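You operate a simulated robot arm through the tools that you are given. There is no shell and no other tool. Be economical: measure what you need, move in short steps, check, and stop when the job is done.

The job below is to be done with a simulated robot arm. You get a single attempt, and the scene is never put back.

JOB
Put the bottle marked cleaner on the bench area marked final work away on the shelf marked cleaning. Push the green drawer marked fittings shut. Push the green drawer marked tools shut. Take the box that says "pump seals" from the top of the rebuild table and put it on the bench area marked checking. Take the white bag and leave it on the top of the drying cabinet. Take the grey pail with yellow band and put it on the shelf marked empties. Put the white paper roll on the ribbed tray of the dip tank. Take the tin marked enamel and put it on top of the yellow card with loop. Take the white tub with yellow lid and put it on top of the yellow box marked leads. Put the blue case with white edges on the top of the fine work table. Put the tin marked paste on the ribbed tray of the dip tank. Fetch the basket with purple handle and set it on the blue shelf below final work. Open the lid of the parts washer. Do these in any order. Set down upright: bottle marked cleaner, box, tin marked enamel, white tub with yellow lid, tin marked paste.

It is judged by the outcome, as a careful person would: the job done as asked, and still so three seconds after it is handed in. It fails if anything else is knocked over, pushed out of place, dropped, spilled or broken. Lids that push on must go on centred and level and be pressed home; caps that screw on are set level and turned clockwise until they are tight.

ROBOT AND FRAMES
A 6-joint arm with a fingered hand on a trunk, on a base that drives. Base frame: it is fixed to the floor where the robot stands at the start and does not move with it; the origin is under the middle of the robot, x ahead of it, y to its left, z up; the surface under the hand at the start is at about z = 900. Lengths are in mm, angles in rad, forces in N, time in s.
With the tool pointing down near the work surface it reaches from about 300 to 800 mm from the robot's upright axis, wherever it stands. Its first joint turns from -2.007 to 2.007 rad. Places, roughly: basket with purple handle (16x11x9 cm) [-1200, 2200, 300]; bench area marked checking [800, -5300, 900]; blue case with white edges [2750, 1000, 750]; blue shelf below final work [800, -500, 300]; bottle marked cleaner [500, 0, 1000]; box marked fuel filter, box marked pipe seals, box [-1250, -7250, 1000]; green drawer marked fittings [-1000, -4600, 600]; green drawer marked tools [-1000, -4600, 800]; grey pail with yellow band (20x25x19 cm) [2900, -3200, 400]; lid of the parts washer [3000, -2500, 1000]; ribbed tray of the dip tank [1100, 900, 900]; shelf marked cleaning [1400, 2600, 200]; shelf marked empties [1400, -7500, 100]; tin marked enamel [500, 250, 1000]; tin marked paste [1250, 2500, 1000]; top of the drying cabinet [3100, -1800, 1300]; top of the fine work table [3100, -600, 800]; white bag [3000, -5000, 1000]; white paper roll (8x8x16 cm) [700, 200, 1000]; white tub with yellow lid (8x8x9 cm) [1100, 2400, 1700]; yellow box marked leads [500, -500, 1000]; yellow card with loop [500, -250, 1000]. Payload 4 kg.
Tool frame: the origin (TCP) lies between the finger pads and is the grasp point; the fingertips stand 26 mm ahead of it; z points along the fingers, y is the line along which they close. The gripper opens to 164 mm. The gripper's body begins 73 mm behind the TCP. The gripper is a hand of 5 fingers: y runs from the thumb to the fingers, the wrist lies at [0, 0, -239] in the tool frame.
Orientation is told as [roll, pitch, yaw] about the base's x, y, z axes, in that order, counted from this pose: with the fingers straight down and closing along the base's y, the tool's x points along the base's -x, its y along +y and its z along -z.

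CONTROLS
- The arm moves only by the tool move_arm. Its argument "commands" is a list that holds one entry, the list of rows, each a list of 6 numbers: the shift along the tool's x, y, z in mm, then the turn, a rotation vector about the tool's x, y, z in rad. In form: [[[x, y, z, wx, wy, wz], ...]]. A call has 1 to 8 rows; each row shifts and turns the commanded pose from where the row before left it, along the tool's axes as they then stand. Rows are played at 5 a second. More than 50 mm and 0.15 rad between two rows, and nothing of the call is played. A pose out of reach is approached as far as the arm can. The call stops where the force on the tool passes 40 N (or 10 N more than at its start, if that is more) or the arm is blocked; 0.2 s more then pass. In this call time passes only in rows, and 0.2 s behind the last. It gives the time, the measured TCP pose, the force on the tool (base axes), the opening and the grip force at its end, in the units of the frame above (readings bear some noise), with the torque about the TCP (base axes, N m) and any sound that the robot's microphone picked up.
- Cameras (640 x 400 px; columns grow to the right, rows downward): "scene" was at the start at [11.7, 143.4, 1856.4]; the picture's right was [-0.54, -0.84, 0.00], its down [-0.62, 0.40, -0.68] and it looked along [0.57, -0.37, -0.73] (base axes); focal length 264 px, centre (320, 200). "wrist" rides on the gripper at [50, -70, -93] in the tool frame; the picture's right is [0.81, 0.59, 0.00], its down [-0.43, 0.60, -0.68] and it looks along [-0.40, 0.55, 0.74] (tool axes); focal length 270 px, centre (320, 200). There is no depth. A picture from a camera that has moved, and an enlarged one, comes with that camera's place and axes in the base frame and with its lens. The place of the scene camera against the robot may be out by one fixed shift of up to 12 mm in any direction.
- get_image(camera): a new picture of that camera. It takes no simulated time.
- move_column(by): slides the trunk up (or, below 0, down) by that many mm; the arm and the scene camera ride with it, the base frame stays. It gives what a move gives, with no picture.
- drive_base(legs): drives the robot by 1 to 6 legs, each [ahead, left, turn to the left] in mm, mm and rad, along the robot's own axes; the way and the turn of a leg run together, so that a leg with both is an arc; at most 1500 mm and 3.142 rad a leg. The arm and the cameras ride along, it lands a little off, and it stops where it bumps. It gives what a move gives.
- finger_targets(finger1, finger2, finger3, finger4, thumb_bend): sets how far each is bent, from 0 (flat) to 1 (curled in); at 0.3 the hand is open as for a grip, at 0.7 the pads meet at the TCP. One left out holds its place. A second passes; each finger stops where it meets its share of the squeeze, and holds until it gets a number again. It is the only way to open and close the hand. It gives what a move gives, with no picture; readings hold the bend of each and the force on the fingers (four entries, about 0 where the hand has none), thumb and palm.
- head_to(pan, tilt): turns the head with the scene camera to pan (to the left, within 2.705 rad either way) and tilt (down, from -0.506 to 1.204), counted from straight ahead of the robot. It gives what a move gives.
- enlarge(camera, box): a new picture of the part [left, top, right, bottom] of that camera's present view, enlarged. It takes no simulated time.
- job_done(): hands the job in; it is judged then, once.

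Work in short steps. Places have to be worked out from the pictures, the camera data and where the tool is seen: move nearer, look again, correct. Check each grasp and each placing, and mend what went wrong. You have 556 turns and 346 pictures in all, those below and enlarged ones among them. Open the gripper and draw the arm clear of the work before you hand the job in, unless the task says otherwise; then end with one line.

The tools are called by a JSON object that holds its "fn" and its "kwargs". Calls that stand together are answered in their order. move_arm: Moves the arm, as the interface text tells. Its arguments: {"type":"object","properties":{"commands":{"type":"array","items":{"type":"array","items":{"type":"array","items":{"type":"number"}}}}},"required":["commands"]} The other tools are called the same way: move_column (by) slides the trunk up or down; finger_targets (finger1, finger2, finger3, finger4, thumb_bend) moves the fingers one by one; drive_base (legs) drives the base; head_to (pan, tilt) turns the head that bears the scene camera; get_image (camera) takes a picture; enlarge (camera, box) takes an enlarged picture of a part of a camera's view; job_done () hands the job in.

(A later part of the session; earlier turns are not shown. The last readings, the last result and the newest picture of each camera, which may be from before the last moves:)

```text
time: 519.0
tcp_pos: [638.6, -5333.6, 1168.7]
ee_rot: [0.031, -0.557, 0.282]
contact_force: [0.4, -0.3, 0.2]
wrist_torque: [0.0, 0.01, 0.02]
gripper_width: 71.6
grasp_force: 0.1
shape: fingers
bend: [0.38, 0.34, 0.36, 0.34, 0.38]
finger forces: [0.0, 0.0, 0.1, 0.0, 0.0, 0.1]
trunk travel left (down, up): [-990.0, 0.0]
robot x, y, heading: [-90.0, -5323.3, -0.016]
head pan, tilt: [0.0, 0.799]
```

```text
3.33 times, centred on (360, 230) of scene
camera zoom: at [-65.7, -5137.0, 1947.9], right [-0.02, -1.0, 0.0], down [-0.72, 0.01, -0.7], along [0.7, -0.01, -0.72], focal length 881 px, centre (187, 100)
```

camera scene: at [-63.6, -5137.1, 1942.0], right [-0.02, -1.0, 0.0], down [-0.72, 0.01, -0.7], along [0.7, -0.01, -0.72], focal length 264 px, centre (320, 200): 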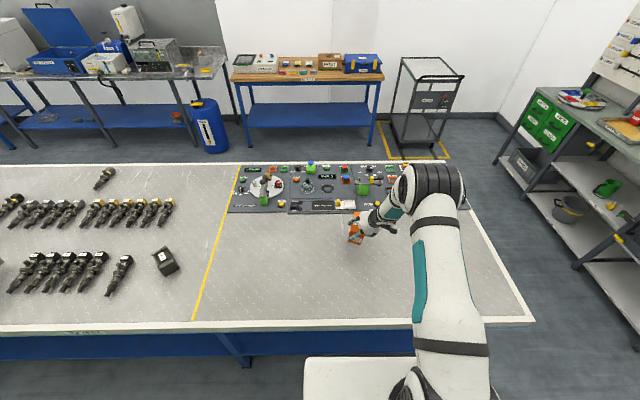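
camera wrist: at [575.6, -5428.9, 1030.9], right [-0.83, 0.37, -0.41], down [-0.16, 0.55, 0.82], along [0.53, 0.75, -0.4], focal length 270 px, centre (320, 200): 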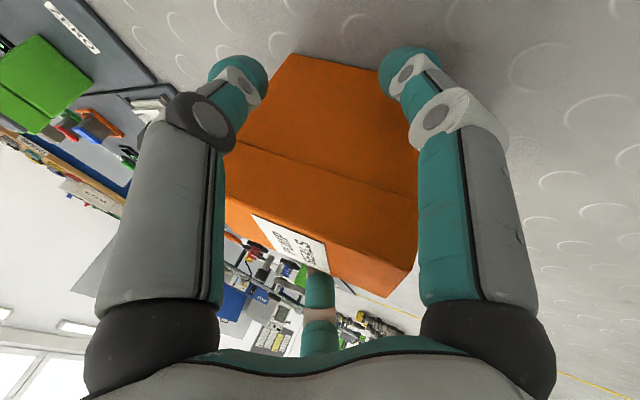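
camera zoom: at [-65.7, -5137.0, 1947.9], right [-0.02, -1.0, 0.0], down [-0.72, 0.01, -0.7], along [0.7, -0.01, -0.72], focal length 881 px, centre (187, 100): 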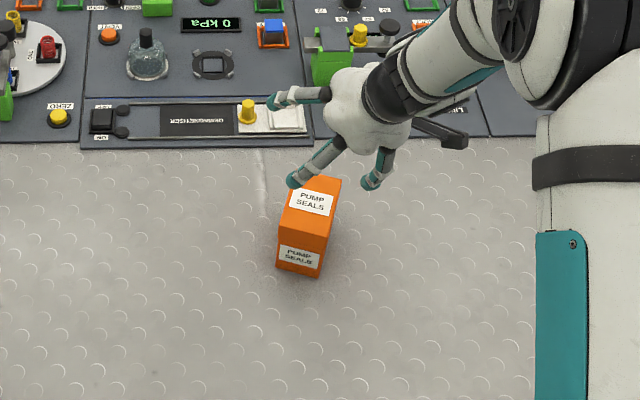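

Box done. Now I look behind at the green drawer cabinets.

{"fn": "head_to", "kwargs": {"pan": 2.5, "tilt": 0.6}}

{"fn": "get_image", "kwargs": {"camera": "scene"}}

```text
time: 521.3
tcp_pos: [639.4, -5333.1, 1168.6]
ee_rot: [0.029, -0.557, 0.282]
contact_force: [0.3, 0.3, 0.4]
wrist_torque: [0.02, 0.0, 0.02]
gripper_width: 71.6
grasp_force: 0.1
shape: fingers
bend: [0.38, 0.34, 0.36, 0.34, 0.38]
finger forces: [0.1, 0.0, 0.0, 0.0, 0.0, 0.0]
trunk travel left (down, up): [-990.0, 0.0]
robot x, y, heading: [-89.0, -5322.3, -0.016]
head pan, tilt: [2.499, 0.6]
```

```text
126 pictures are left
camera scene: at [-214.3, -5081.6, 1964.9], right [0.61, 0.79, 0.0], down [0.45, -0.35, -0.83], along [-0.65, 0.51, -0.56], focal length 264 px, centre (320, 200)
```

scene: 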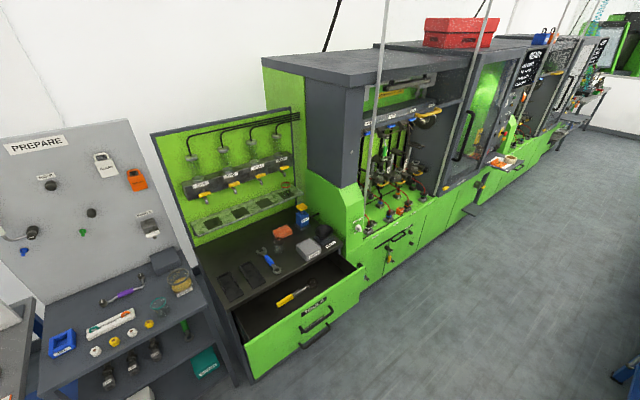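

TOOLS drawer (upper) is open ~185 mm; FITTINGS is below it. I turn to face them and move in front.

{"fn": "drive_base", "kwargs": {"legs": [[0, 0, 3.142], [0, -640, 0]]}}

{"fn": "head_to", "kwargs": {"pan": 0.3, "tilt": 0.8}}

{"fn": "get_image", "kwargs": {"camera": "scene"}}

```text
refused: 3.142 is not a number from -3.14159 to 3.14159
```

```text
time: 523.4
tcp_pos: [639.7, -5332.7, 1167.7]
ee_rot: [0.029, -0.558, 0.282]
contact_force: [0.2, 1.6, -0.1]
wrist_torque: [-0.02, 0.01, 0.0]
gripper_width: 71.8
grasp_force: 0.1
shape: fingers
bend: [0.38, 0.34, 0.36, 0.34, 0.38]
finger forces: [0.0, 0.1, 0.1, 0.1, 0.0, 0.0]
trunk travel left (down, up): [-990.0, 0.0]
robot x, y, heading: [-90.4, -5324.0, -0.018]
head pan, tilt: [0.3, 0.799]
```

```text
125 pictures are left
camera scene: at [-67.0, -5113.1, 1948.0], right [0.28, -0.96, 0.0], down [-0.69, -0.2, -0.7], along [0.67, 0.2, -0.72], focal length 264 px, centre (320, 200)
```

scene: 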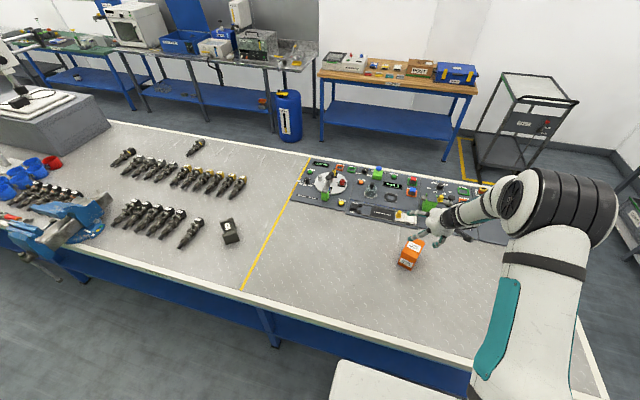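

Turn value slightly too large; retry.

{"fn": "drive_base", "kwargs": {"legs": [[0, 0, 3.14], [0, -640, 0]]}}

{"fn": "head_to", "kwargs": {"pan": 0.1, "tilt": 0.75}}

{"fn": "get_image", "kwargs": {"camera": "scene"}}

```text
time: 534.4
tcp_pos: [-838.5, -4689.6, 1168.2]
ee_rot: [0.031, -0.558, -2.827]
contact_force: [-0.6, 0.5, -0.3]
wrist_torque: [0.02, -0.02, -0.03]
gripper_width: 71.7
grasp_force: 0.0
shape: fingers
bend: [0.38, 0.34, 0.36, 0.34, 0.38]
finger forces: [0.0, 0.0, 0.1, 0.1, 0.0, 0.0]
trunk travel left (down, up): [-990.0, 0.0]
robot x, y, heading: [-107.4, -4674.0, -3.123]
head pan, tilt: [0.3, 0.799]
```

```text
time: 535.1
tcp_pos: [-838.7, -4690.3, 1169.9]
ee_rot: [0.03, -0.558, -2.826]
contact_force: [-0.7, -0.8, -0.1]
wrist_torque: [-0.02, -0.02, 0.01]
gripper_width: 71.5
grasp_force: 0.2
shape: fingers
bend: [0.38, 0.34, 0.36, 0.34, 0.38]
finger forces: [0.1, 0.0, 0.0, 0.1, 0.0, 0.1]
trunk travel left (down, up): [-990.0, 0.0]
robot x, y, heading: [-107.0, -4673.2, -3.121]
head pan, tilt: [0.099, 0.75]
```

```text
124 pictures are left
camera scene: at [-121.0, -4869.3, 1951.9], right [-0.12, 0.99, 0.0], down [0.68, 0.08, -0.73], along [-0.73, -0.09, -0.68], focal length 264 px, centre (320, 200)
```

scene: 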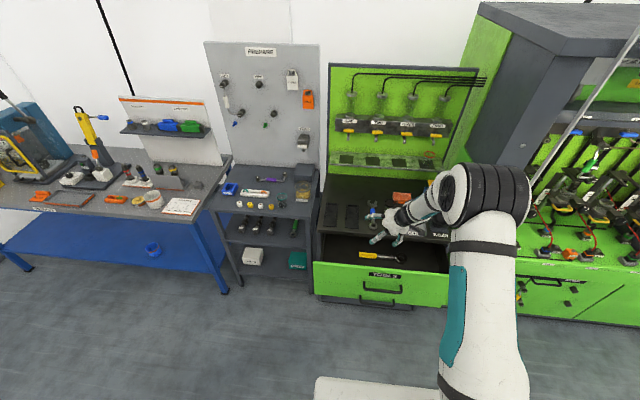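

I retract the arm, make a fist and tilt the hand to horizontal.

{"fn": "move_arm", "kwargs": {"commands": [[[28.3, 11.3, -17.3, 0, 0, 0], [28.3, 11.3, -17.3, 0, 0, 0], [28.3, 11.3, -17.3, 0, 0, 0], [28.3, 11.3, -17.3, 0, 0, 0]]]}}

{"fn": "finger_targets", "kwargs": {"finger1": 1.0, "finger2": 1.0, "finger3": 1.0, "finger4": 1.0, "thumb_bend": 1.0}}

{"fn": "move_arm", "kwargs": {"commands": [[[0, 0, 0, 0.0365, -0.1325, -0.0267], [0, 0, 0, 0.0365, -0.1325, -0.0267], [0, 0, 0, 0.0365, -0.1325, -0.0267], [0, 0, 0, 0.0365, -0.1325, -0.0267], [0, 0, 0, 0.0365, -0.1325, -0.0267], [0, 0, 0, 0.0365, -0.1325, -0.0267], [0, 0, 0, 0.0365, -0.1325, -0.0267]]]}}

{"fn": "get_image", "kwargs": {"camera": "scene"}}

```text
time: 536.1
tcp_pos: [-696.0, -4688.7, 1168.2]
ee_rot: [0.03, -0.556, -2.827]
contact_force: [0.7, 0.2, 0.6]
wrist_torque: [0.0, -0.02, 0.03]
gripper_width: 71.4
grasp_force: 0.1
shape: fingers
bend: [0.38, 0.34, 0.36, 0.34, 0.38]
finger forces: [0.1, 0.1, 0.1, 0.1, 0.1, 0.0]
trunk travel left (down, up): [-990.0, 0.0]
robot x, y, heading: [-106.9, -4677.2, -3.126]
head pan, tilt: [0.099, 0.75]
```

```text
time: 537.1
tcp_pos: [-697.4, -4688.9, 1168.2]
ee_rot: [0.031, -0.557, -2.824]
contact_force: [-0.1, 0.1, 0.3]
wrist_torque: [0.01, -0.02, 0.0]
gripper_width: 0.0
grasp_force: 0.0
shape: fingers
bend: [0.82, 0.8, 0.85, 0.77, 0.83]
finger forces: [0.0, 0.0, 0.0, 0.0, 0.0, 0.0]
trunk travel left (down, up): [-990.0, 0.0]
robot x, y, heading: [-102.4, -4679.0, -3.128]
head pan, tilt: [0.099, 0.75]
```

```text
time: 538.8
tcp_pos: [-717.3, -4687.1, 1180.0]
ee_rot: [-0.805, -1.257, -2.108]
contact_force: [-0.7, -0.8, -0.2]
wrist_torque: [-0.02, -0.02, -0.03]
gripper_width: 0.1
grasp_force: 0.0
shape: fingers
bend: [0.87, 0.89, 0.95, 0.83, 0.9]
finger forces: [0.1, 0.0, 0.0, 0.0, 0.0, 0.0]
out of reach, approached as far as the arm can: row 6, 7
trunk travel left (down, up): [-990.0, 0.0]
robot x, y, heading: [-107.6, -4680.4, -3.126]
head pan, tilt: [0.099, 0.75]
```

```text
123 pictures are left
camera scene: at [-120.3, -4869.1, 1952.0], right [-0.12, 0.99, 0.0], down [0.68, 0.08, -0.73], along [-0.73, -0.08, -0.68], focal length 264 px, centre (320, 200)
```

scene: 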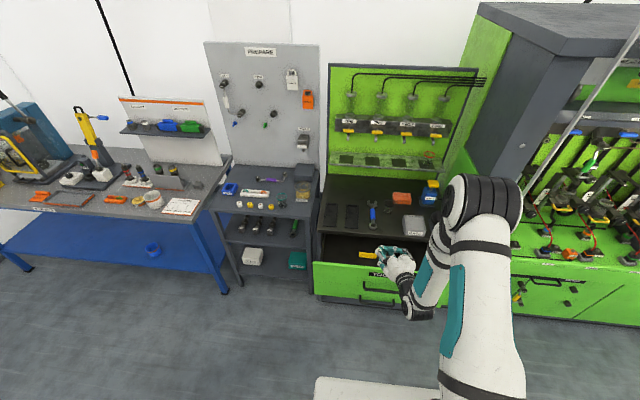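

Pointing nearly horizontal at −x. Lower to drawer height and look closely.

{"fn": "move_column", "kwargs": {"by": -350}}

{"fn": "head_to", "kwargs": {"pan": 0.15, "tilt": 0.7}}

{"fn": "enlarge", "kwargs": {"camera": "scene", "box": [270, 100, 510, 300]}}

{"fn": "get_image", "kwargs": {"camera": "wrist"}}

```text
time: 542.2
tcp_pos: [-717.4, -4686.4, 830.6]
ee_rot: [-0.802, -1.259, -2.111]
contact_force: [-0.1, 0.2, 0.0]
wrist_torque: [0.0, 0.0, -0.03]
gripper_width: 0.1
grasp_force: 0.0
shape: fingers
bend: [0.88, 0.89, 0.95, 0.83, 0.9]
finger forces: [0.1, 0.1, 0.0, 0.0, 0.1, 0.0]
trunk travel left (down, up): [-640.0, 350.0]
robot x, y, heading: [-104.5, -4674.4, -3.127]
head pan, tilt: [0.099, 0.75]
```

```text
time: 542.8
tcp_pos: [-717.1, -4686.4, 830.3]
ee_rot: [-0.804, -1.258, -2.111]
contact_force: [-0.5, 0.4, -0.2]
wrist_torque: [-0.01, 0.0, 0.04]
gripper_width: 0.1
grasp_force: 0.0
shape: fingers
bend: [0.88, 0.89, 0.95, 0.83, 0.9]
finger forces: [0.1, 0.0, 0.0, 0.0, 0.0, 0.0]
trunk travel left (down, up): [-640.0, 350.0]
robot x, y, heading: [-108.7, -4676.3, -3.122]
head pan, tilt: [0.15, 0.7]
```

```text
2.00 times, centred on (390, 200) of scene
camera zoom: at [-122.4, -4873.4, 1606.2], right [-0.17, 0.99, 0.0], down [0.64, 0.11, -0.76], along [-0.75, -0.13, -0.64], focal length 529 px, centre (180, 200)
```

zoom: 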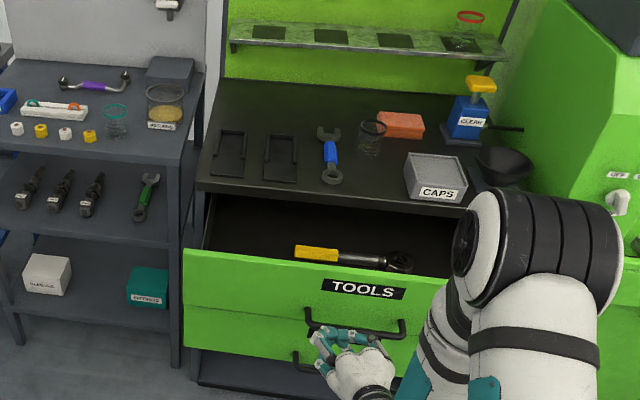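

```text
121 pictures are left
camera wrist: at [-636.4, -4590.0, 816.6], right [0.27, -0.34, -0.9], down [0.72, -0.54, 0.42], along [-0.63, -0.77, 0.1], focal length 270 px, centre (320, 200)
```

wrist: 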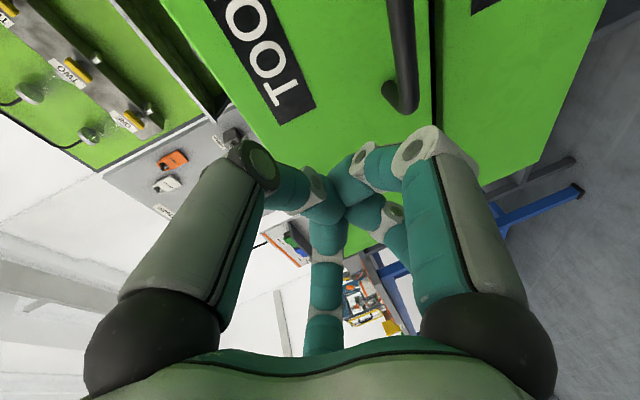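

TOOLS front is at x≈−811, z 719–880, handle at z≈758. My fist at z 830 is above the handle. I push forward by driving slowly.

{"fn": "drive_base", "kwargs": {"legs": [[140, 0, 0]]}}

{"fn": "enlarge", "kwargs": {"camera": "scene", "box": [270, 100, 510, 300]}}

```text
time: 544.1
tcp_pos: [-859.9, -4687.1, 828.5]
ee_rot: [-0.801, -1.259, -2.117]
contact_force: [-1.2, 0.3, 0.0]
wrist_torque: [0.01, 0.01, 0.04]
gripper_width: 0.1
grasp_force: 0.1
shape: fingers
bend: [0.89, 0.9, 0.97, 0.86, 0.92]
finger forces: [0.0, 0.0, 0.0, 0.0, 0.0, 0.1]
trunk travel left (down, up): [-640.0, 350.0]
robot x, y, heading: [-246.8, -4678.8, -3.121]
head pan, tilt: [0.15, 0.7]
```

```text
2.00 times, centred on (390, 200) of scene
camera zoom: at [-264.9, -4875.4, 1606.2], right [-0.16, 0.99, 0.0], down [0.64, 0.1, -0.76], along [-0.75, -0.12, -0.64], focal length 529 px, centre (180, 200)
```

zoom: 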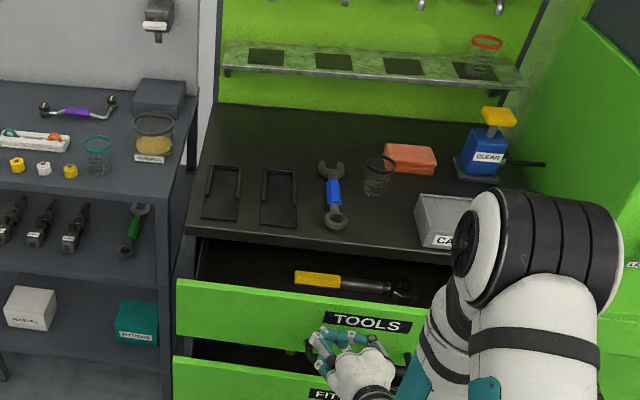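

The TOOLS drawer is sliding in. Continue.

{"fn": "drive_base", "kwargs": {"legs": [[90, 0, 0]]}}

{"fn": "enlarge", "kwargs": {"camera": "scene", "box": [270, 100, 510, 300]}}

```text
time: 545.2
tcp_pos: [-946.9, -4687.9, 829.3]
ee_rot: [-0.801, -1.258, -2.118]
contact_force: [-0.1, -0.3, -0.5]
wrist_torque: [0.01, 0.0, 0.01]
gripper_width: 0.1
grasp_force: 0.1
shape: fingers
bend: [0.89, 0.91, 0.98, 0.88, 0.92]
finger forces: [0.1, 0.1, 0.0, 0.0, 0.0, 0.0]
trunk travel left (down, up): [-640.0, 350.0]
robot x, y, heading: [-337.0, -4678.4, -3.128]
head pan, tilt: [0.15, 0.7]
```

```text
2.00 times, centred on (390, 200) of scene
camera zoom: at [-353.6, -4876.6, 1606.2], right [-0.16, 0.99, 0.0], down [0.64, 0.1, -0.76], along [-0.75, -0.12, -0.64], focal length 529 px, centre (180, 200)
```

zoom: 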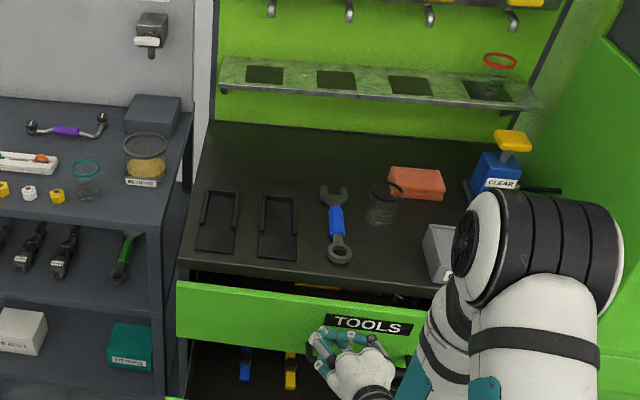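

Almost shut. Push the rest in small steps.

{"fn": "drive_base", "kwargs": {"legs": [[35, 0, 0]]}}

{"fn": "enlarge", "kwargs": {"camera": "scene", "box": [270, 100, 510, 300]}}

```text
time: 546.1
tcp_pos: [-982.3, -4687.5, 828.5]
ee_rot: [-0.803, -1.258, -2.116]
contact_force: [0.1, 0.2, -0.4]
wrist_torque: [0.02, -0.01, -0.01]
gripper_width: 0.0
grasp_force: 0.1
shape: fingers
bend: [0.89, 0.91, 0.98, 0.89, 0.92]
finger forces: [0.0, 0.0, 0.0, 0.0, 0.1, 0.1]
trunk travel left (down, up): [-640.0, 350.0]
robot x, y, heading: [-371.8, -4684.2, -3.131]
head pan, tilt: [0.15, 0.7]
```

```text
2.00 times, centred on (390, 200) of scene
camera zoom: at [-388.9, -4877.0, 1606.2], right [-0.16, 0.99, 0.0], down [0.64, 0.1, -0.76], along [-0.75, -0.12, -0.64], focal length 529 px, centre (180, 200)
```

zoom: 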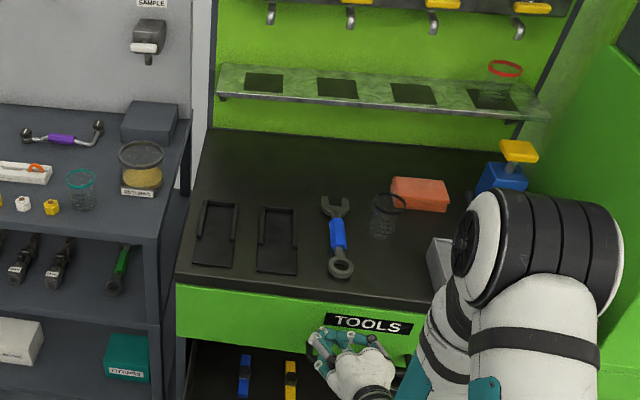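

It appears shut. One more nudge to make sure it is home.

{"fn": "drive_base", "kwargs": {"legs": [[20, 0, 0]]}}

```text
time: 546.9
tcp_pos: [-1002.4, -4687.8, 828.7]
ee_rot: [-0.802, -1.259, -2.117]
contact_force: [-0.1, 0.2, 0.3]
wrist_torque: [0.03, 0.01, 0.0]
gripper_width: 0.0
grasp_force: 0.1
shape: fingers
bend: [0.89, 0.91, 0.98, 0.89, 0.92]
finger forces: [0.0, 0.0, 0.1, 0.0, 0.0, 0.1]
trunk travel left (down, up): [-640.0, 350.0]
robot x, y, heading: [-386.5, -4681.2, -3.13]
head pan, tilt: [0.15, 0.7]
```

{"fn": "drive_base", "kwargs": {"legs": [[20, 0, 0]]}}

{"fn": "enlarge", "kwargs": {"camera": "scene", "box": [270, 100, 510, 300]}}

{"fn": "get_image", "kwargs": {"camera": "wrist"}}

```text
time: 547.7
tcp_pos: [-1006.3, -4687.7, 826.3]
ee_rot: [-0.765, -1.252, -2.153]
contact_force: [14.4, -0.8, 2.1]
wrist_torque: [-0.03, 0.42, 0.07]
gripper_width: 1.4
grasp_force: 6.8
shape: fingers
bend: [0.9, 0.92, 1.0, 0.92, 0.93]
finger forces: [0.0, 0.1, 0.0, 14.0, 0.0, 0.0]
trunk travel left (down, up): [-640.0, 350.0]
robot x, y, heading: [-401.9, -4679.8, -3.131]
head pan, tilt: [0.15, 0.7]
stopped in leg 1: the force on the tool passed its limit at 60 N (the readings are from after the stop); the commanded pose is now the measured one
```

```text
2.00 times, centred on (390, 200) of scene
camera zoom: at [-418.0, -4877.3, 1606.3], right [-0.16, 0.99, 0.0], down [0.63, 0.1, -0.77], along [-0.76, -0.12, -0.64], focal length 529 px, centre (180, 200)
```

zoom: 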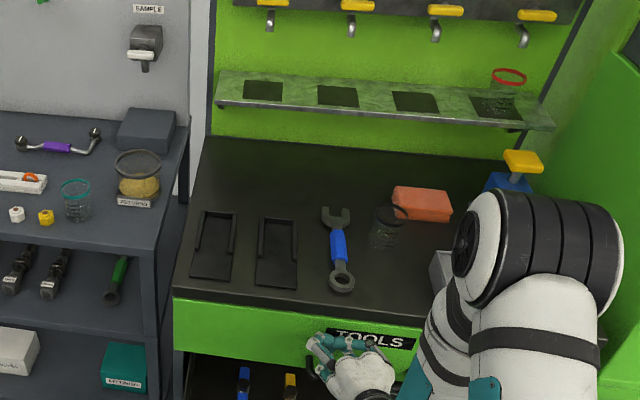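

```text
116 pictures are left
camera wrist: at [-925.3, -4591.2, 814.1], right [0.28, -0.35, -0.9], down [0.72, -0.55, 0.43], along [-0.64, -0.76, 0.1], focal length 270 px, centre (320, 200)
```

wrist: 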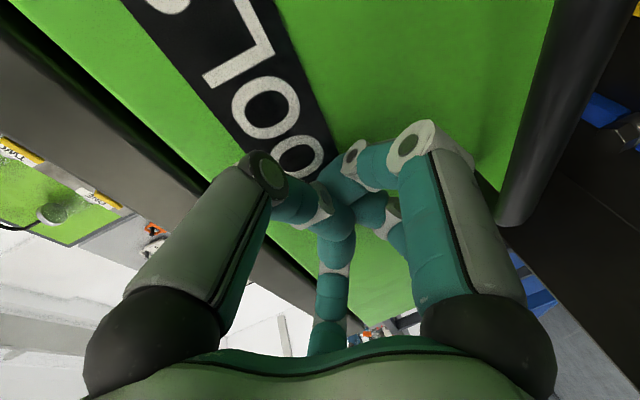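

TOOLS is fully shut. Back off and lower for the FITTINGS drawer.

{"fn": "drive_base", "kwargs": {"legs": [[-290, 0, 0]]}}

{"fn": "move_column", "kwargs": {"by": -165}}

{"fn": "get_image", "kwargs": {"camera": "scene"}}

{"fn": "get_image", "kwargs": {"camera": "wrist"}}

```text
time: 549.7
tcp_pos: [-717.2, -4683.9, 826.2]
ee_rot: [-0.769, -1.255, -2.15]
contact_force: [0.1, 0.4, -0.2]
wrist_torque: [0.01, -0.05, 0.0]
gripper_width: 1.4
grasp_force: 0.0
shape: fingers
bend: [0.9, 0.92, 1.0, 0.92, 0.93]
finger forces: [0.1, 0.1, 0.0, 0.0, 0.1, 0.1]
trunk travel left (down, up): [-640.0, 350.0]
robot x, y, heading: [-112.2, -4675.1, -3.134]
head pan, tilt: [0.15, 0.7]
```

```text
time: 551.6
tcp_pos: [-716.8, -4684.8, 661.4]
ee_rot: [-0.767, -1.255, -2.151]
contact_force: [-0.4, -0.3, 0.0]
wrist_torque: [-0.03, 0.03, -0.02]
gripper_width: 0.9
grasp_force: 0.1
shape: fingers
bend: [0.9, 0.92, 1.0, 0.92, 0.93]
finger forces: [0.0, 0.0, 0.0, 0.0, 0.1, 0.0]
trunk travel left (down, up): [-475.0, 515.0]
robot x, y, heading: [-111.1, -4674.4, -3.131]
head pan, tilt: [0.15, 0.7]
```

```text
115 pictures are left
camera scene: at [-128.4, -4873.9, 1441.3], right [-0.16, 0.99, 0.0], down [0.64, 0.1, -0.76], along [-0.75, -0.12, -0.64], focal length 264 px, centre (320, 200)
```

scene: 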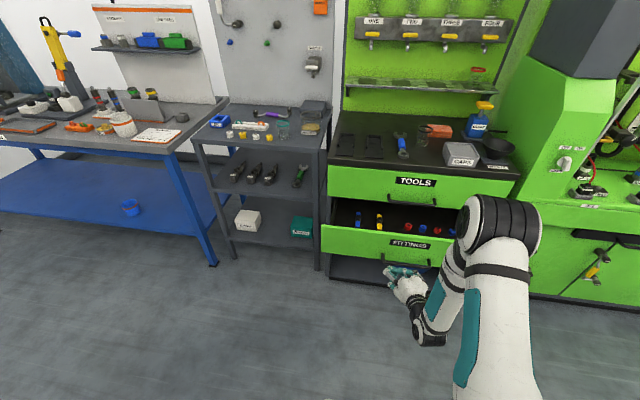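

```text
114 pictures are left
camera wrist: at [-635.8, -4588.0, 649.0], right [0.28, -0.35, -0.9], down [0.72, -0.55, 0.43], along [-0.64, -0.76, 0.1], focal length 270 px, centre (320, 200)
```

wrist: 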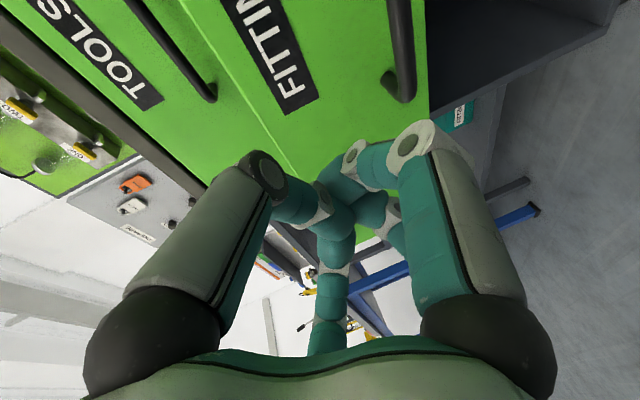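

Same geometry. Push FITTINGS in steps.

{"fn": "drive_base", "kwargs": {"legs": [[200, 0, 0]]}}

{"fn": "drive_base", "kwargs": {"legs": [[70, 0, 0]]}}

{"fn": "drive_base", "kwargs": {"legs": [[40, 0, 0]]}}

{"fn": "get_image", "kwargs": {"camera": "scene"}}

```text
time: 553.2
tcp_pos: [-918.7, -4686.3, 660.8]
ee_rot: [-0.767, -1.255, -2.154]
contact_force: [-0.1, -0.3, -0.2]
wrist_torque: [-0.01, -0.02, 0.0]
gripper_width: 1.1
grasp_force: 0.2
shape: fingers
bend: [0.9, 0.92, 1.0, 0.93, 0.92]
finger forces: [0.0, 0.0, 0.0, 0.0, 0.0, 0.0]
trunk travel left (down, up): [-475.0, 515.0]
robot x, y, heading: [-310.9, -4682.4, -3.129]
head pan, tilt: [0.15, 0.7]
```

```text
time: 554.2
tcp_pos: [-988.7, -4687.2, 661.0]
ee_rot: [-0.769, -1.254, -2.153]
contact_force: [-0.1, 0.0, 0.2]
wrist_torque: [0.03, 0.02, 0.0]
gripper_width: 1.1
grasp_force: 0.0
shape: fingers
bend: [0.9, 0.92, 1.0, 0.93, 0.92]
finger forces: [0.0, 0.0, 0.0, 0.0, 0.0, 0.0]
trunk travel left (down, up): [-475.0, 515.0]
robot x, y, heading: [-382.0, -4677.4, -3.129]
head pan, tilt: [0.15, 0.7]
```

```text
time: 555.1
tcp_pos: [-1007.6, -4687.0, 661.1]
ee_rot: [-0.762, -1.256, -2.156]
contact_force: [12.6, 1.1, 7.2]
wrist_torque: [-0.07, 0.37, 0.06]
gripper_width: 1.5
grasp_force: 6.9
shape: fingers
bend: [0.9, 0.92, 1.0, 0.94, 0.93]
finger forces: [0.1, 0.0, 0.1, 14.4, 0.0, 0.0]
trunk travel left (down, up): [-475.0, 515.0]
robot x, y, heading: [-404.0, -4681.7, -3.129]
head pan, tilt: [0.15, 0.7]
stopped in leg 1: the force on the tool passed its limit at 74 N (the readings are from after the stop); the commanded pose is now the measured one
```

```text
113 pictures are left
camera scene: at [-421.2, -4877.0, 1441.2], right [-0.16, 0.99, 0.0], down [0.63, 0.1, -0.77], along [-0.76, -0.12, -0.64], focal length 264 px, centre (320, 200)
```

scene: 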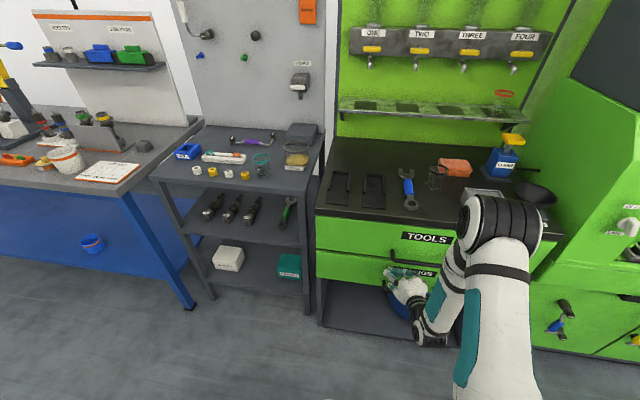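

Both drawers are shut. I back off, raise the arm, and head around the bench end to the east side for the white bag.

{"fn": "drive_base", "kwargs": {"legs": [[-280, 0, 0]]}}

{"fn": "move_column", "kwargs": {"by": 400}}

{"fn": "drive_base", "kwargs": {"legs": [[0, 0, 1.571]]}}

{"fn": "get_image", "kwargs": {"camera": "scene"}}

```text
time: 557.0
tcp_pos: [-729.7, -4682.5, 660.5]
ee_rot: [-0.76, -1.257, -2.161]
contact_force: [0.5, -0.5, 0.2]
wrist_torque: [0.01, -0.02, -0.02]
gripper_width: 1.7
grasp_force: 0.1
shape: fingers
bend: [0.9, 0.92, 1.0, 0.93, 0.93]
finger forces: [0.1, 0.0, 0.0, 0.0, 0.0, 0.1]
trunk travel left (down, up): [-475.0, 515.0]
robot x, y, heading: [-128.4, -4673.9, -3.128]
head pan, tilt: [0.15, 0.7]
```

```text
time: 560.9
tcp_pos: [-728.9, -4683.5, 1060.3]
ee_rot: [-0.759, -1.256, -2.16]
contact_force: [-0.3, 0.0, -1.1]
wrist_torque: [0.01, -0.02, 0.0]
gripper_width: 1.7
grasp_force: 0.0
shape: fingers
bend: [0.9, 0.92, 1.0, 0.93, 0.93]
finger forces: [0.0, 0.0, 0.1, 0.1, 0.0, 0.0]
trunk travel left (down, up): [-875.0, 115.0]
robot x, y, heading: [-127.4, -4676.2, -3.129]
head pan, tilt: [0.15, 0.7]
```

```text
time: 565.1
tcp_pos: [-110.2, -5279.7, 1061.1]
ee_rot: [-0.76, -1.256, -0.576]
contact_force: [-0.1, -0.5, 0.0]
wrist_torque: [-0.01, -0.01, 0.0]
gripper_width: 1.6
grasp_force: 0.0
shape: fingers
bend: [0.9, 0.92, 1.0, 0.93, 0.93]
finger forces: [0.0, 0.0, 0.1, 0.1, 0.1, 0.0]
trunk travel left (down, up): [-875.0, 115.0]
robot x, y, heading: [-124.4, -4675.3, -1.55]
head pan, tilt: [0.15, 0.7]
```

```text
112 pictures are left
camera scene: at [76.9, -4695.2, 1841.2], right [-0.98, -0.17, 0.0], down [-0.11, 0.63, -0.76], along [0.13, -0.75, -0.64], focal length 264 px, centre (320, 200)
```

scene: 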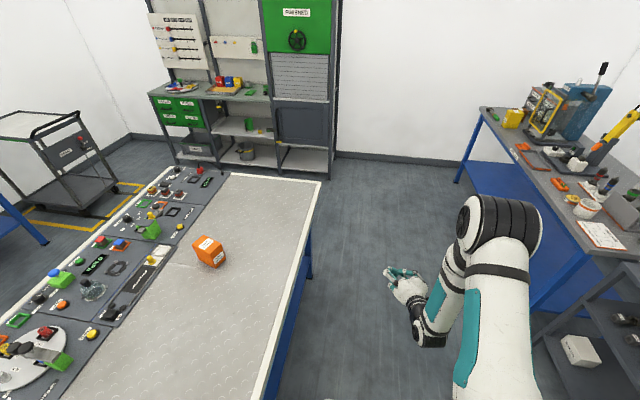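

Drive around the bench end and up the east aisle to y≈−5000.

{"fn": "drive_base", "kwargs": {"legs": [[1400, 0, -0.02], [420, 0, 0], [0, 1450, 0], [0, 390, 0]]}}

{"fn": "drive_base", "kwargs": {"legs": [[-1450, 0, 0], [0, 0, 1.55]]}}

{"fn": "head_to", "kwargs": {"pan": 0.0, "tilt": 0.55}}

{"fn": "get_image", "kwargs": {"camera": "scene"}}

```text
time: 583.0
tcp_pos: [1695.2, -7101.4, 1060.9]
ee_rot: [-0.762, -1.255, -0.639]
contact_force: [-0.2, -0.3, 0.4]
wrist_torque: [-0.03, -0.02, -0.01]
gripper_width: 1.8
grasp_force: 0.0
shape: fingers
bend: [0.9, 0.92, 1.0, 0.93, 0.93]
finger forces: [0.1, 0.1, 0.0, 0.0, 0.0, 0.0]
trunk travel left (down, up): [-875.0, 115.0]
robot x, y, heading: [1719.5, -6498.4, -1.613]
head pan, tilt: [0.15, 0.7]
```

```text
time: 594.0
tcp_pos: [2360.7, -5058.2, 1061.3]
ee_rot: [-0.76, -1.257, 0.946]
contact_force: [1.1, 0.4, 0.2]
wrist_torque: [-0.01, 0.0, -0.01]
gripper_width: 1.8
grasp_force: 0.2
shape: fingers
bend: [0.9, 0.92, 1.0, 0.93, 0.93]
finger forces: [0.0, 0.1, 0.1, 0.0, 0.0, 0.0]
trunk travel left (down, up): [-875.0, 115.0]
robot x, y, heading: [1758.6, -5046.4, -0.027]
head pan, tilt: [0.15, 0.7]
```

```text
time: 594.7
tcp_pos: [2360.8, -5059.0, 1061.2]
ee_rot: [-0.759, -1.257, 0.946]
contact_force: [0.1, 0.8, 0.1]
wrist_torque: [0.03, 0.02, -0.02]
gripper_width: 1.9
grasp_force: 0.1
shape: fingers
bend: [0.9, 0.92, 1.0, 0.93, 0.93]
finger forces: [0.1, 0.1, 0.0, 0.0, 0.0, 0.1]
trunk travel left (down, up): [-875.0, 115.0]
robot x, y, heading: [1758.6, -5045.7, -0.022]
head pan, tilt: [0.0, 0.55]
```

```text
111 pictures are left
camera scene: at [1797.5, -4858.7, 1854.3], right [-0.02, -1.0, 0.0], down [-0.52, 0.01, -0.85], along [0.85, -0.02, -0.52], focal length 264 px, centre (320, 200)
```

scene: 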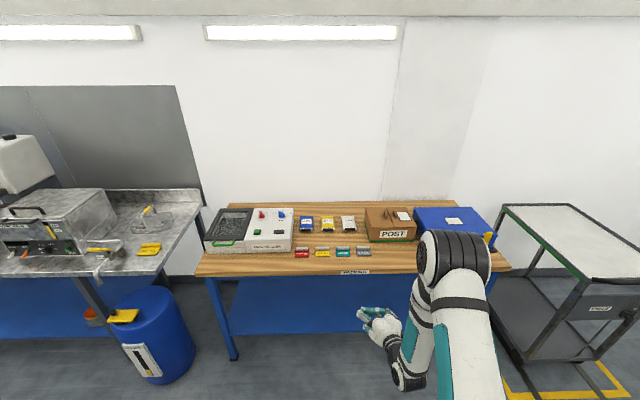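

{"fn": "enlarge", "kwargs": {"camera": "scene", "box": [200, 190, 500, 290]}}

{"fn": "enlarge", "kwargs": {"camera": "scene", "box": [280, 200, 400, 270]}}

```text
2.13 times, centred on (350, 240) of scene
camera zoom: at [1797.5, -4858.7, 1854.3], right [-0.02, -1.0, 0.0], down [-0.52, 0.01, -0.85], along [0.85, -0.02, -0.52], focal length 564 px, centre (256, 115)
```

zoom: 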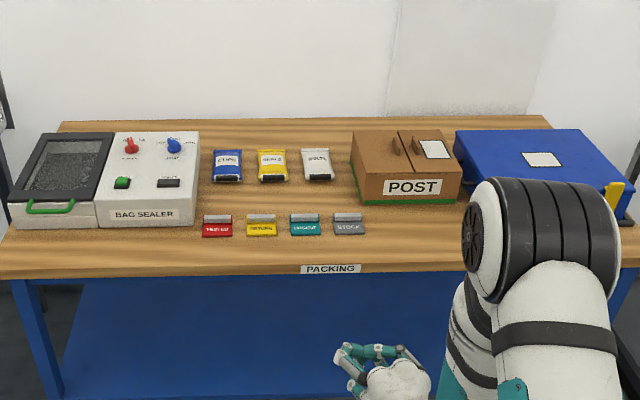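

```text
5.33 times, centred on (340, 235) of scene
camera zoom: at [1797.5, -4858.7, 1854.3], right [-0.02, -1.0, 0.0], down [-0.52, 0.01, -0.85], along [0.85, -0.02, -0.52], focal length 1410 px, centre (213, 13)
```

zoom: 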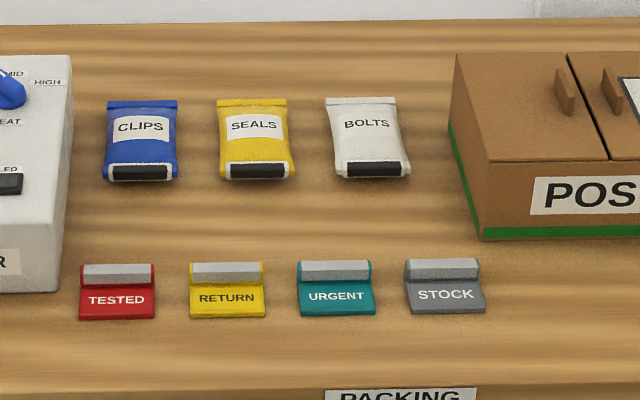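

The white bag is "BOLTS", about 75×90×25, near (3052, −5059). I bring the hand back to a 0.5 rad tilt and open it.

{"fn": "finger_targets", "kwargs": {"finger1": 0.4, "finger2": 0.4, "finger3": 0.4, "finger4": 0.4, "thumb_bend": 0.4}}

{"fn": "move_arm", "kwargs": {"commands": [[[0, 0, 0, -0.035, 0.134, 0.022], [0, 0, 0, -0.035, 0.134, 0.022], [0, 0, 0, -0.035, 0.134, 0.022], [0, 0, 0, -0.035, 0.134, 0.022], [0, 0, 0, -0.035, 0.134, 0.022], [0, 0, 0, -0.035, 0.134, 0.022]]]}}

{"fn": "move_column", "kwargs": {"by": 110}}

```text
time: 595.7
tcp_pos: [2360.9, -5059.2, 1062.2]
ee_rot: [-0.758, -1.258, 0.946]
contact_force: [0.2, 0.3, -0.7]
wrist_torque: [0.01, -0.02, -0.02]
gripper_width: 66.7
grasp_force: 0.0
shape: fingers
bend: [0.4, 0.4, 0.4, 0.4, 0.4]
finger forces: [0.0, 0.0, 0.0, 0.1, 0.0, 0.0]
trunk travel left (down, up): [-875.0, 115.0]
robot x, y, heading: [1758.7, -5046.8, -0.024]
head pan, tilt: [0.0, 0.55]
```

```text
time: 597.1
tcp_pos: [2361.3, -5059.9, 1059.6]
ee_rot: [0.011, -0.522, 0.289]
contact_force: [0.0, 0.8, 1.2]
wrist_torque: [-0.01, -0.03, 0.01]
gripper_width: 66.9
grasp_force: 0.1
shape: fingers
bend: [0.4, 0.4, 0.4, 0.4, 0.4]
finger forces: [0.1, 0.0, 0.0, 0.0, 0.1, 0.0]
trunk travel left (down, up): [-875.0, 115.0]
robot x, y, heading: [1756.8, -5049.6, -0.026]
head pan, tilt: [0.0, 0.55]
```

```text
time: 598.5
tcp_pos: [2359.5, -5060.4, 1170.4]
ee_rot: [0.011, -0.52, 0.294]
contact_force: [0.7, 1.1, -0.5]
wrist_torque: [0.04, 0.02, 0.01]
gripper_width: 66.8
grasp_force: 0.0
shape: fingers
bend: [0.4, 0.4, 0.4, 0.4, 0.4]
finger forces: [0.0, 0.0, 0.0, 0.0, 0.0, 0.1]
trunk travel left (down, up): [-985.0, 5.0]
robot x, y, heading: [1756.4, -5046.8, -0.023]
head pan, tilt: [0.0, 0.55]
```

Good orientation. Drive forward to bring the hand near the bag, then look.

{"fn": "drive_base", "kwargs": {"legs": [[560, 0, 0.02]]}}

{"fn": "get_image", "kwargs": {"camera": "wrist"}}

{"fn": "get_image", "kwargs": {"camera": "scene"}}

```text
time: 601.8
tcp_pos: [2921.5, -5054.9, 1170.7]
ee_rot: [0.012, -0.519, 0.314]
contact_force: [0.3, 0.3, -0.4]
wrist_torque: [-0.01, 0.06, -0.02]
gripper_width: 66.6
grasp_force: 0.0
shape: fingers
bend: [0.4, 0.4, 0.4, 0.4, 0.4]
finger forces: [0.0, 0.0, 0.0, 0.1, 0.0, 0.0]
trunk travel left (down, up): [-985.0, 5.0]
robot x, y, heading: [2324.1, -5055.6, -0.003]
head pan, tilt: [0.0, 0.55]
```

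```text
108 pictures are left
camera wrist: at [2859.3, -5151.6, 1225.5], right [-0.85, 0.34, -0.4], down [-0.15, 0.57, 0.81], along [0.5, 0.75, -0.43], focal length 270 px, centre (320, 200)
```

wrist: 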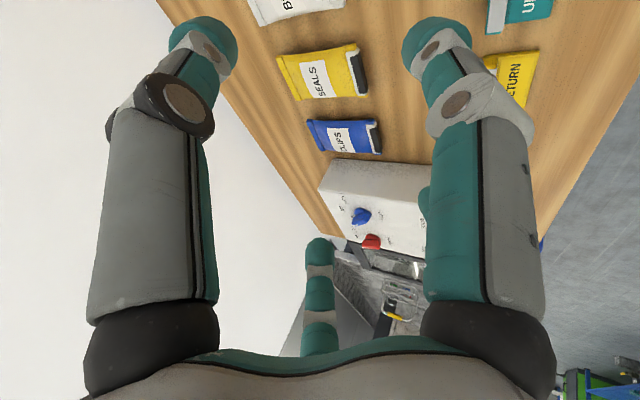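

```text
107 pictures are left
camera scene: at [2356.5, -4866.4, 1964.4], right [0.0, -1.0, 0.0], down [-0.52, 0.0, -0.85], along [0.85, 0.0, -0.52], focal length 264 px, centre (320, 200)
```

scene: 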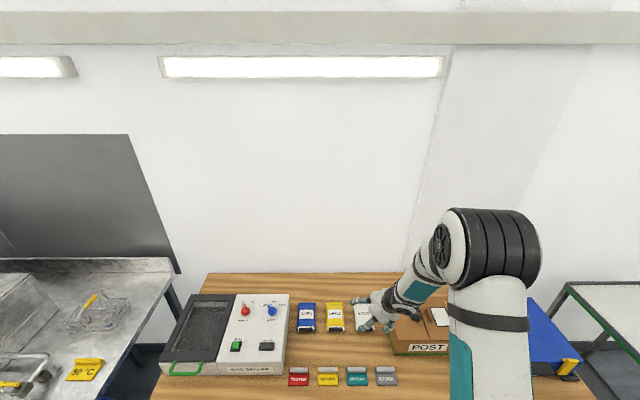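

The bag is near (3100, −5066), table z≈855. I move in above it.

{"fn": "move_arm", "kwargs": {"commands": [[[-9.5, -12.7, 44.4, 0, 0, 0], [-9.5, -12.7, 44.4, 0, 0, 0], [-9.5, -12.7, 44.4, 0, 0, 0], [-9.5, -12.7, 44.4, 0, 0, 0], [-9.5, -12.7, 44.4, 0, 0, 0]]]}}

{"fn": "get_image", "kwargs": {"camera": "wrist"}}

{"fn": "enlarge", "kwargs": {"camera": "scene", "box": [290, 260, 470, 400]}}

```text
time: 603.0
tcp_pos: [3086.3, -5066.4, 1001.9]
ee_rot: [0.011, -0.521, 0.314]
contact_force: [0.0, 0.1, -0.3]
wrist_torque: [0.0, 0.02, 0.07]
gripper_width: 66.7
grasp_force: 0.1
shape: fingers
bend: [0.4, 0.4, 0.4, 0.4, 0.4]
finger forces: [0.0, 0.0, 0.1, 0.0, 0.0, 0.0]
trunk travel left (down, up): [-985.0, 5.0]
robot x, y, heading: [2323.2, -5049.6, -0.005]
head pan, tilt: [0.0, 0.55]
```

```text
106 pictures are left
camera wrist: at [3023.9, -5161.6, 1056.9], right [-0.85, 0.34, -0.4], down [-0.15, 0.57, 0.81], along [0.5, 0.75, -0.43], focal length 270 px, centre (320, 200)
```

wrist: 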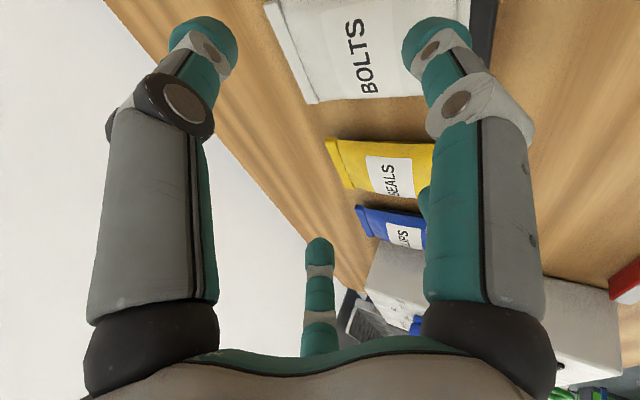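

```text
2.86 times, centred on (380, 330) of scene
camera zoom: at [2358.1, -4866.5, 1964.4], right [0.0, -1.0, 0.0], down [-0.52, 0.0, -0.85], along [0.85, 0.0, -0.52], focal length 756 px, centre (149, -171)
```

zoom: 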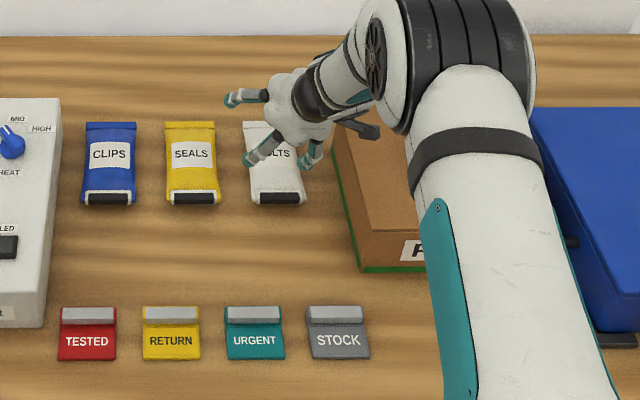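

The tilt is too large for such a flat bag. I try reducing the tilt toward vertical in small steps.

{"fn": "move_arm", "kwargs": {"commands": [[[0, 0, -10, 0, 0.1, 0], [0, 0, 0, 0, 0.1, 0], [0, 0, 0, 0, 0.1, 0]]]}}

```text
time: 603.8
tcp_pos: [3076.9, -5070.6, 1008.5]
ee_rot: [0.022, -0.28, 0.316]
contact_force: [-0.1, 0.3, -0.7]
wrist_torque: [0.01, -0.03, 0.02]
gripper_width: 66.7
grasp_force: 0.2
shape: fingers
bend: [0.4, 0.4, 0.4, 0.4, 0.4]
finger forces: [0.0, 0.1, 0.1, 0.1, 0.1, 0.0]
out of reach, approached as far as the arm can: row 3
trunk travel left (down, up): [-985.0, 5.0]
robot x, y, heading: [2323.1, -5053.5, -0.004]
head pan, tilt: [0.0, 0.55]
```

Tilt is now 0.28. Try a bit more.

{"fn": "drive_base", "kwargs": {"legs": [[30, 0, 0]]}}

{"fn": "move_arm", "kwargs": {"commands": [[[0, 0, 0, 0.01, 0.08, 0], [0, 0, 0, 0.01, 0.08, 0]]]}}

{"fn": "get_image", "kwargs": {"camera": "wrist"}}

```text
time: 604.6
tcp_pos: [3108.4, -5069.8, 1008.9]
ee_rot: [0.022, -0.281, 0.316]
contact_force: [0.4, 0.0, -1.2]
wrist_torque: [-0.03, 0.0, 0.0]
gripper_width: 66.8
grasp_force: 0.0
shape: fingers
bend: [0.4, 0.4, 0.4, 0.4, 0.4]
finger forces: [0.0, 0.0, 0.0, 0.0, 0.0, 0.0]
trunk travel left (down, up): [-985.0, 5.0]
robot x, y, heading: [2350.4, -5052.4, -0.005]
head pan, tilt: [0.0, 0.55]
```

```text
time: 605.2
tcp_pos: [3106.8, -5069.9, 1009.8]
ee_rot: [0.022, -0.28, 0.316]
contact_force: [-0.2, 0.7, 0.0]
wrist_torque: [0.02, 0.0, 0.02]
gripper_width: 67.0
grasp_force: 0.0
shape: fingers
bend: [0.4, 0.4, 0.4, 0.4, 0.4]
finger forces: [0.1, 0.0, 0.1, 0.0, 0.1, 0.0]
out of reach, approached as far as the arm can: row 1, 2
trunk travel left (down, up): [-985.0, 5.0]
robot x, y, heading: [2348.5, -5053.1, -0.007]
head pan, tilt: [0.0, 0.55]
```

```text
104 pictures are left
camera wrist: at [3059.4, -5161.8, 1083.2], right [-0.93, 0.32, -0.21], down [0.03, 0.62, 0.78], along [0.38, 0.72, -0.59], focal length 270 px, centre (320, 200)
```

wrist: 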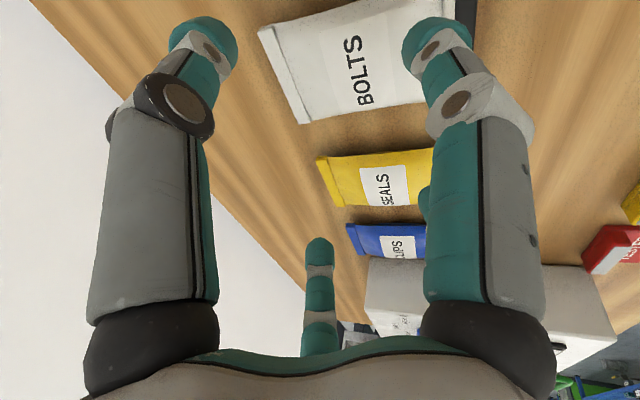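

The limit is 0.28 rad; that is workable with thumb and fingers 2/3 pinching left–right at yaw 0. I rotate the hand, centre over (3107, −5075) and lower some.

{"fn": "move_arm", "kwargs": {"commands": [[[0, 0, 0, 0, 0, 0.105], [0, 0, 0, 0, 0, 0.105], [0, 0, 0, 0, 0, 0.106]]]}}

{"fn": "finger_targets", "kwargs": {"finger1": 0.34, "finger2": 0.42, "finger3": 0.42, "finger4": 0.34, "thumb_bend": 0.42}}

{"fn": "move_arm", "kwargs": {"commands": [[[11, -5, 19, 0, 0, 0], [11, 0, 33, 0, 0, 0]]]}}

{"fn": "get_image", "kwargs": {"camera": "wrist"}}

{"fn": "enlarge", "kwargs": {"camera": "scene", "box": [290, 260, 470, 400]}}

```text
time: 606.0
tcp_pos: [3106.4, -5069.6, 1009.3]
ee_rot: [0.109, -0.258, -0.012]
contact_force: [-0.8, -0.7, 0.2]
wrist_torque: [0.02, -0.02, -0.03]
gripper_width: 66.5
grasp_force: 0.1
shape: fingers
bend: [0.4, 0.4, 0.4, 0.4, 0.4]
finger forces: [0.1, 0.0, 0.0, 0.0, 0.0, 0.0]
trunk travel left (down, up): [-985.0, 5.0]
robot x, y, heading: [2352.7, -5053.2, -0.008]
head pan, tilt: [0.0, 0.55]
```

```text
time: 607.0
tcp_pos: [3107.6, -5069.4, 1009.5]
ee_rot: [0.107, -0.259, -0.011]
contact_force: [-0.5, 0.5, 0.3]
wrist_torque: [-0.04, -0.01, 0.03]
gripper_width: 72.8
grasp_force: 0.1
shape: fingers
bend: [0.34, 0.42, 0.42, 0.34, 0.42]
finger forces: [0.1, 0.0, 0.0, 0.1, 0.0, 0.0]
trunk travel left (down, up): [-985.0, 5.0]
robot x, y, heading: [2350.8, -5055.1, -0.005]
head pan, tilt: [0.0, 0.55]
```

```text
time: 607.6
tcp_pos: [3101.2, -5069.7, 953.0]
ee_rot: [0.108, -0.259, -0.011]
contact_force: [-0.6, -0.2, 0.0]
wrist_torque: [-0.03, 0.0, 0.0]
gripper_width: 72.8
grasp_force: 0.1
shape: fingers
bend: [0.34, 0.42, 0.42, 0.34, 0.42]
finger forces: [0.1, 0.0, 0.0, 0.0, 0.0, 0.1]
trunk travel left (down, up): [-985.0, 5.0]
robot x, y, heading: [2352.8, -5051.7, -0.005]
head pan, tilt: [0.0, 0.55]
```

```text
103 pictures are left
camera wrist: at [3029.0, -5148.5, 1021.8], right [-0.79, 0.59, -0.15], down [0.23, 0.52, 0.82], along [0.56, 0.62, -0.55], focal length 270 px, centre (320, 200)
```

wrist: 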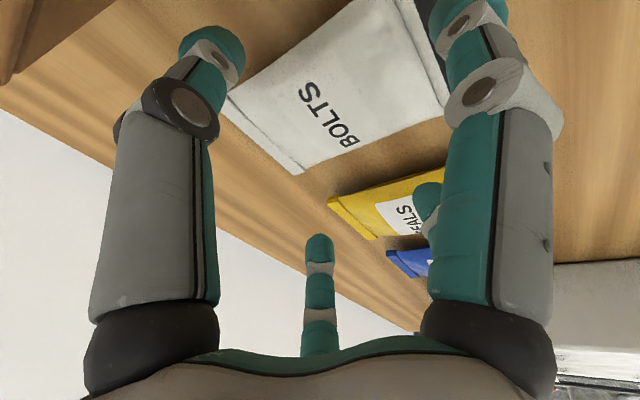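

```text
2.86 times, centred on (380, 330) of scene
camera zoom: at [2386.9, -4866.2, 1964.4], right [0.0, -1.0, 0.0], down [-0.52, 0.0, -0.85], along [0.85, 0.0, -0.52], focal length 756 px, centre (149, -171)
```

zoom: 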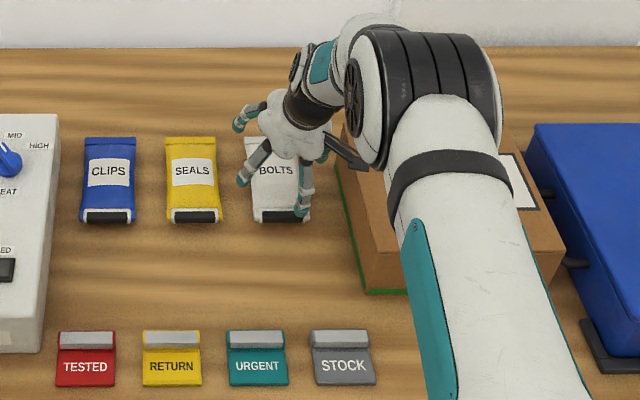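

Nearly centred. Lower further to about z 912.

{"fn": "move_arm", "kwargs": {"commands": [[[5.3, -7, 19, 0, 0, 0], [5.4, -2.2, 20, 0, 0, 0]]]}}

{"fn": "get_image", "kwargs": {"camera": "wrist"}}

{"fn": "enlarge", "kwargs": {"camera": "scene", "box": [330, 280, 430, 350]}}

```text
time: 608.2
tcp_pos: [3099.5, -5074.9, 911.8]
ee_rot: [0.109, -0.261, -0.012]
contact_force: [-1.5, 0.0, 0.2]
wrist_torque: [-0.01, 0.05, 0.01]
gripper_width: 73.7
grasp_force: 0.2
shape: fingers
bend: [0.34, 0.42, 0.42, 0.34, 0.42]
finger forces: [0.5, 0.1, 0.0, 0.0, 0.0, 0.0]
trunk travel left (down, up): [-985.0, 5.0]
robot x, y, heading: [2349.2, -5052.6, -0.006]
head pan, tilt: [0.0, 0.55]
```

```text
101 pictures are left
camera wrist: at [3027.5, -5154.3, 980.7], right [-0.79, 0.59, -0.15], down [0.23, 0.52, 0.82], along [0.56, 0.62, -0.55], focal length 270 px, centre (320, 200)
```

wrist: 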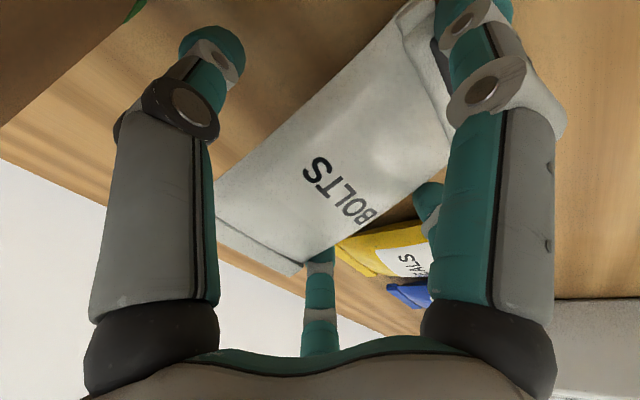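

```text
5.71 times, centred on (380, 315) of scene
camera zoom: at [2385.4, -4866.5, 1964.4], right [0.0, -1.0, 0.0], down [-0.52, 0.0, -0.85], along [0.85, 0.0, -0.52], focal length 1511 px, centre (-23, -457)
```

zoom: 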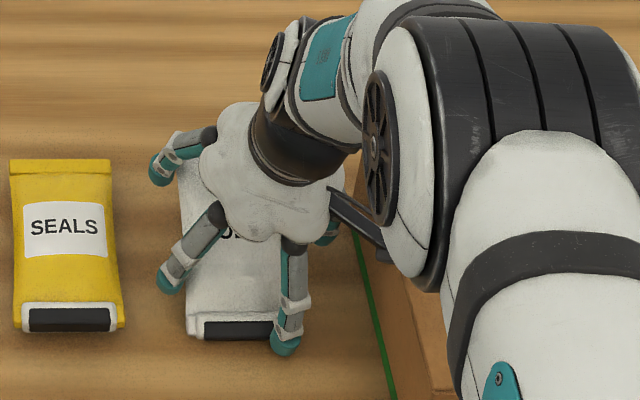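

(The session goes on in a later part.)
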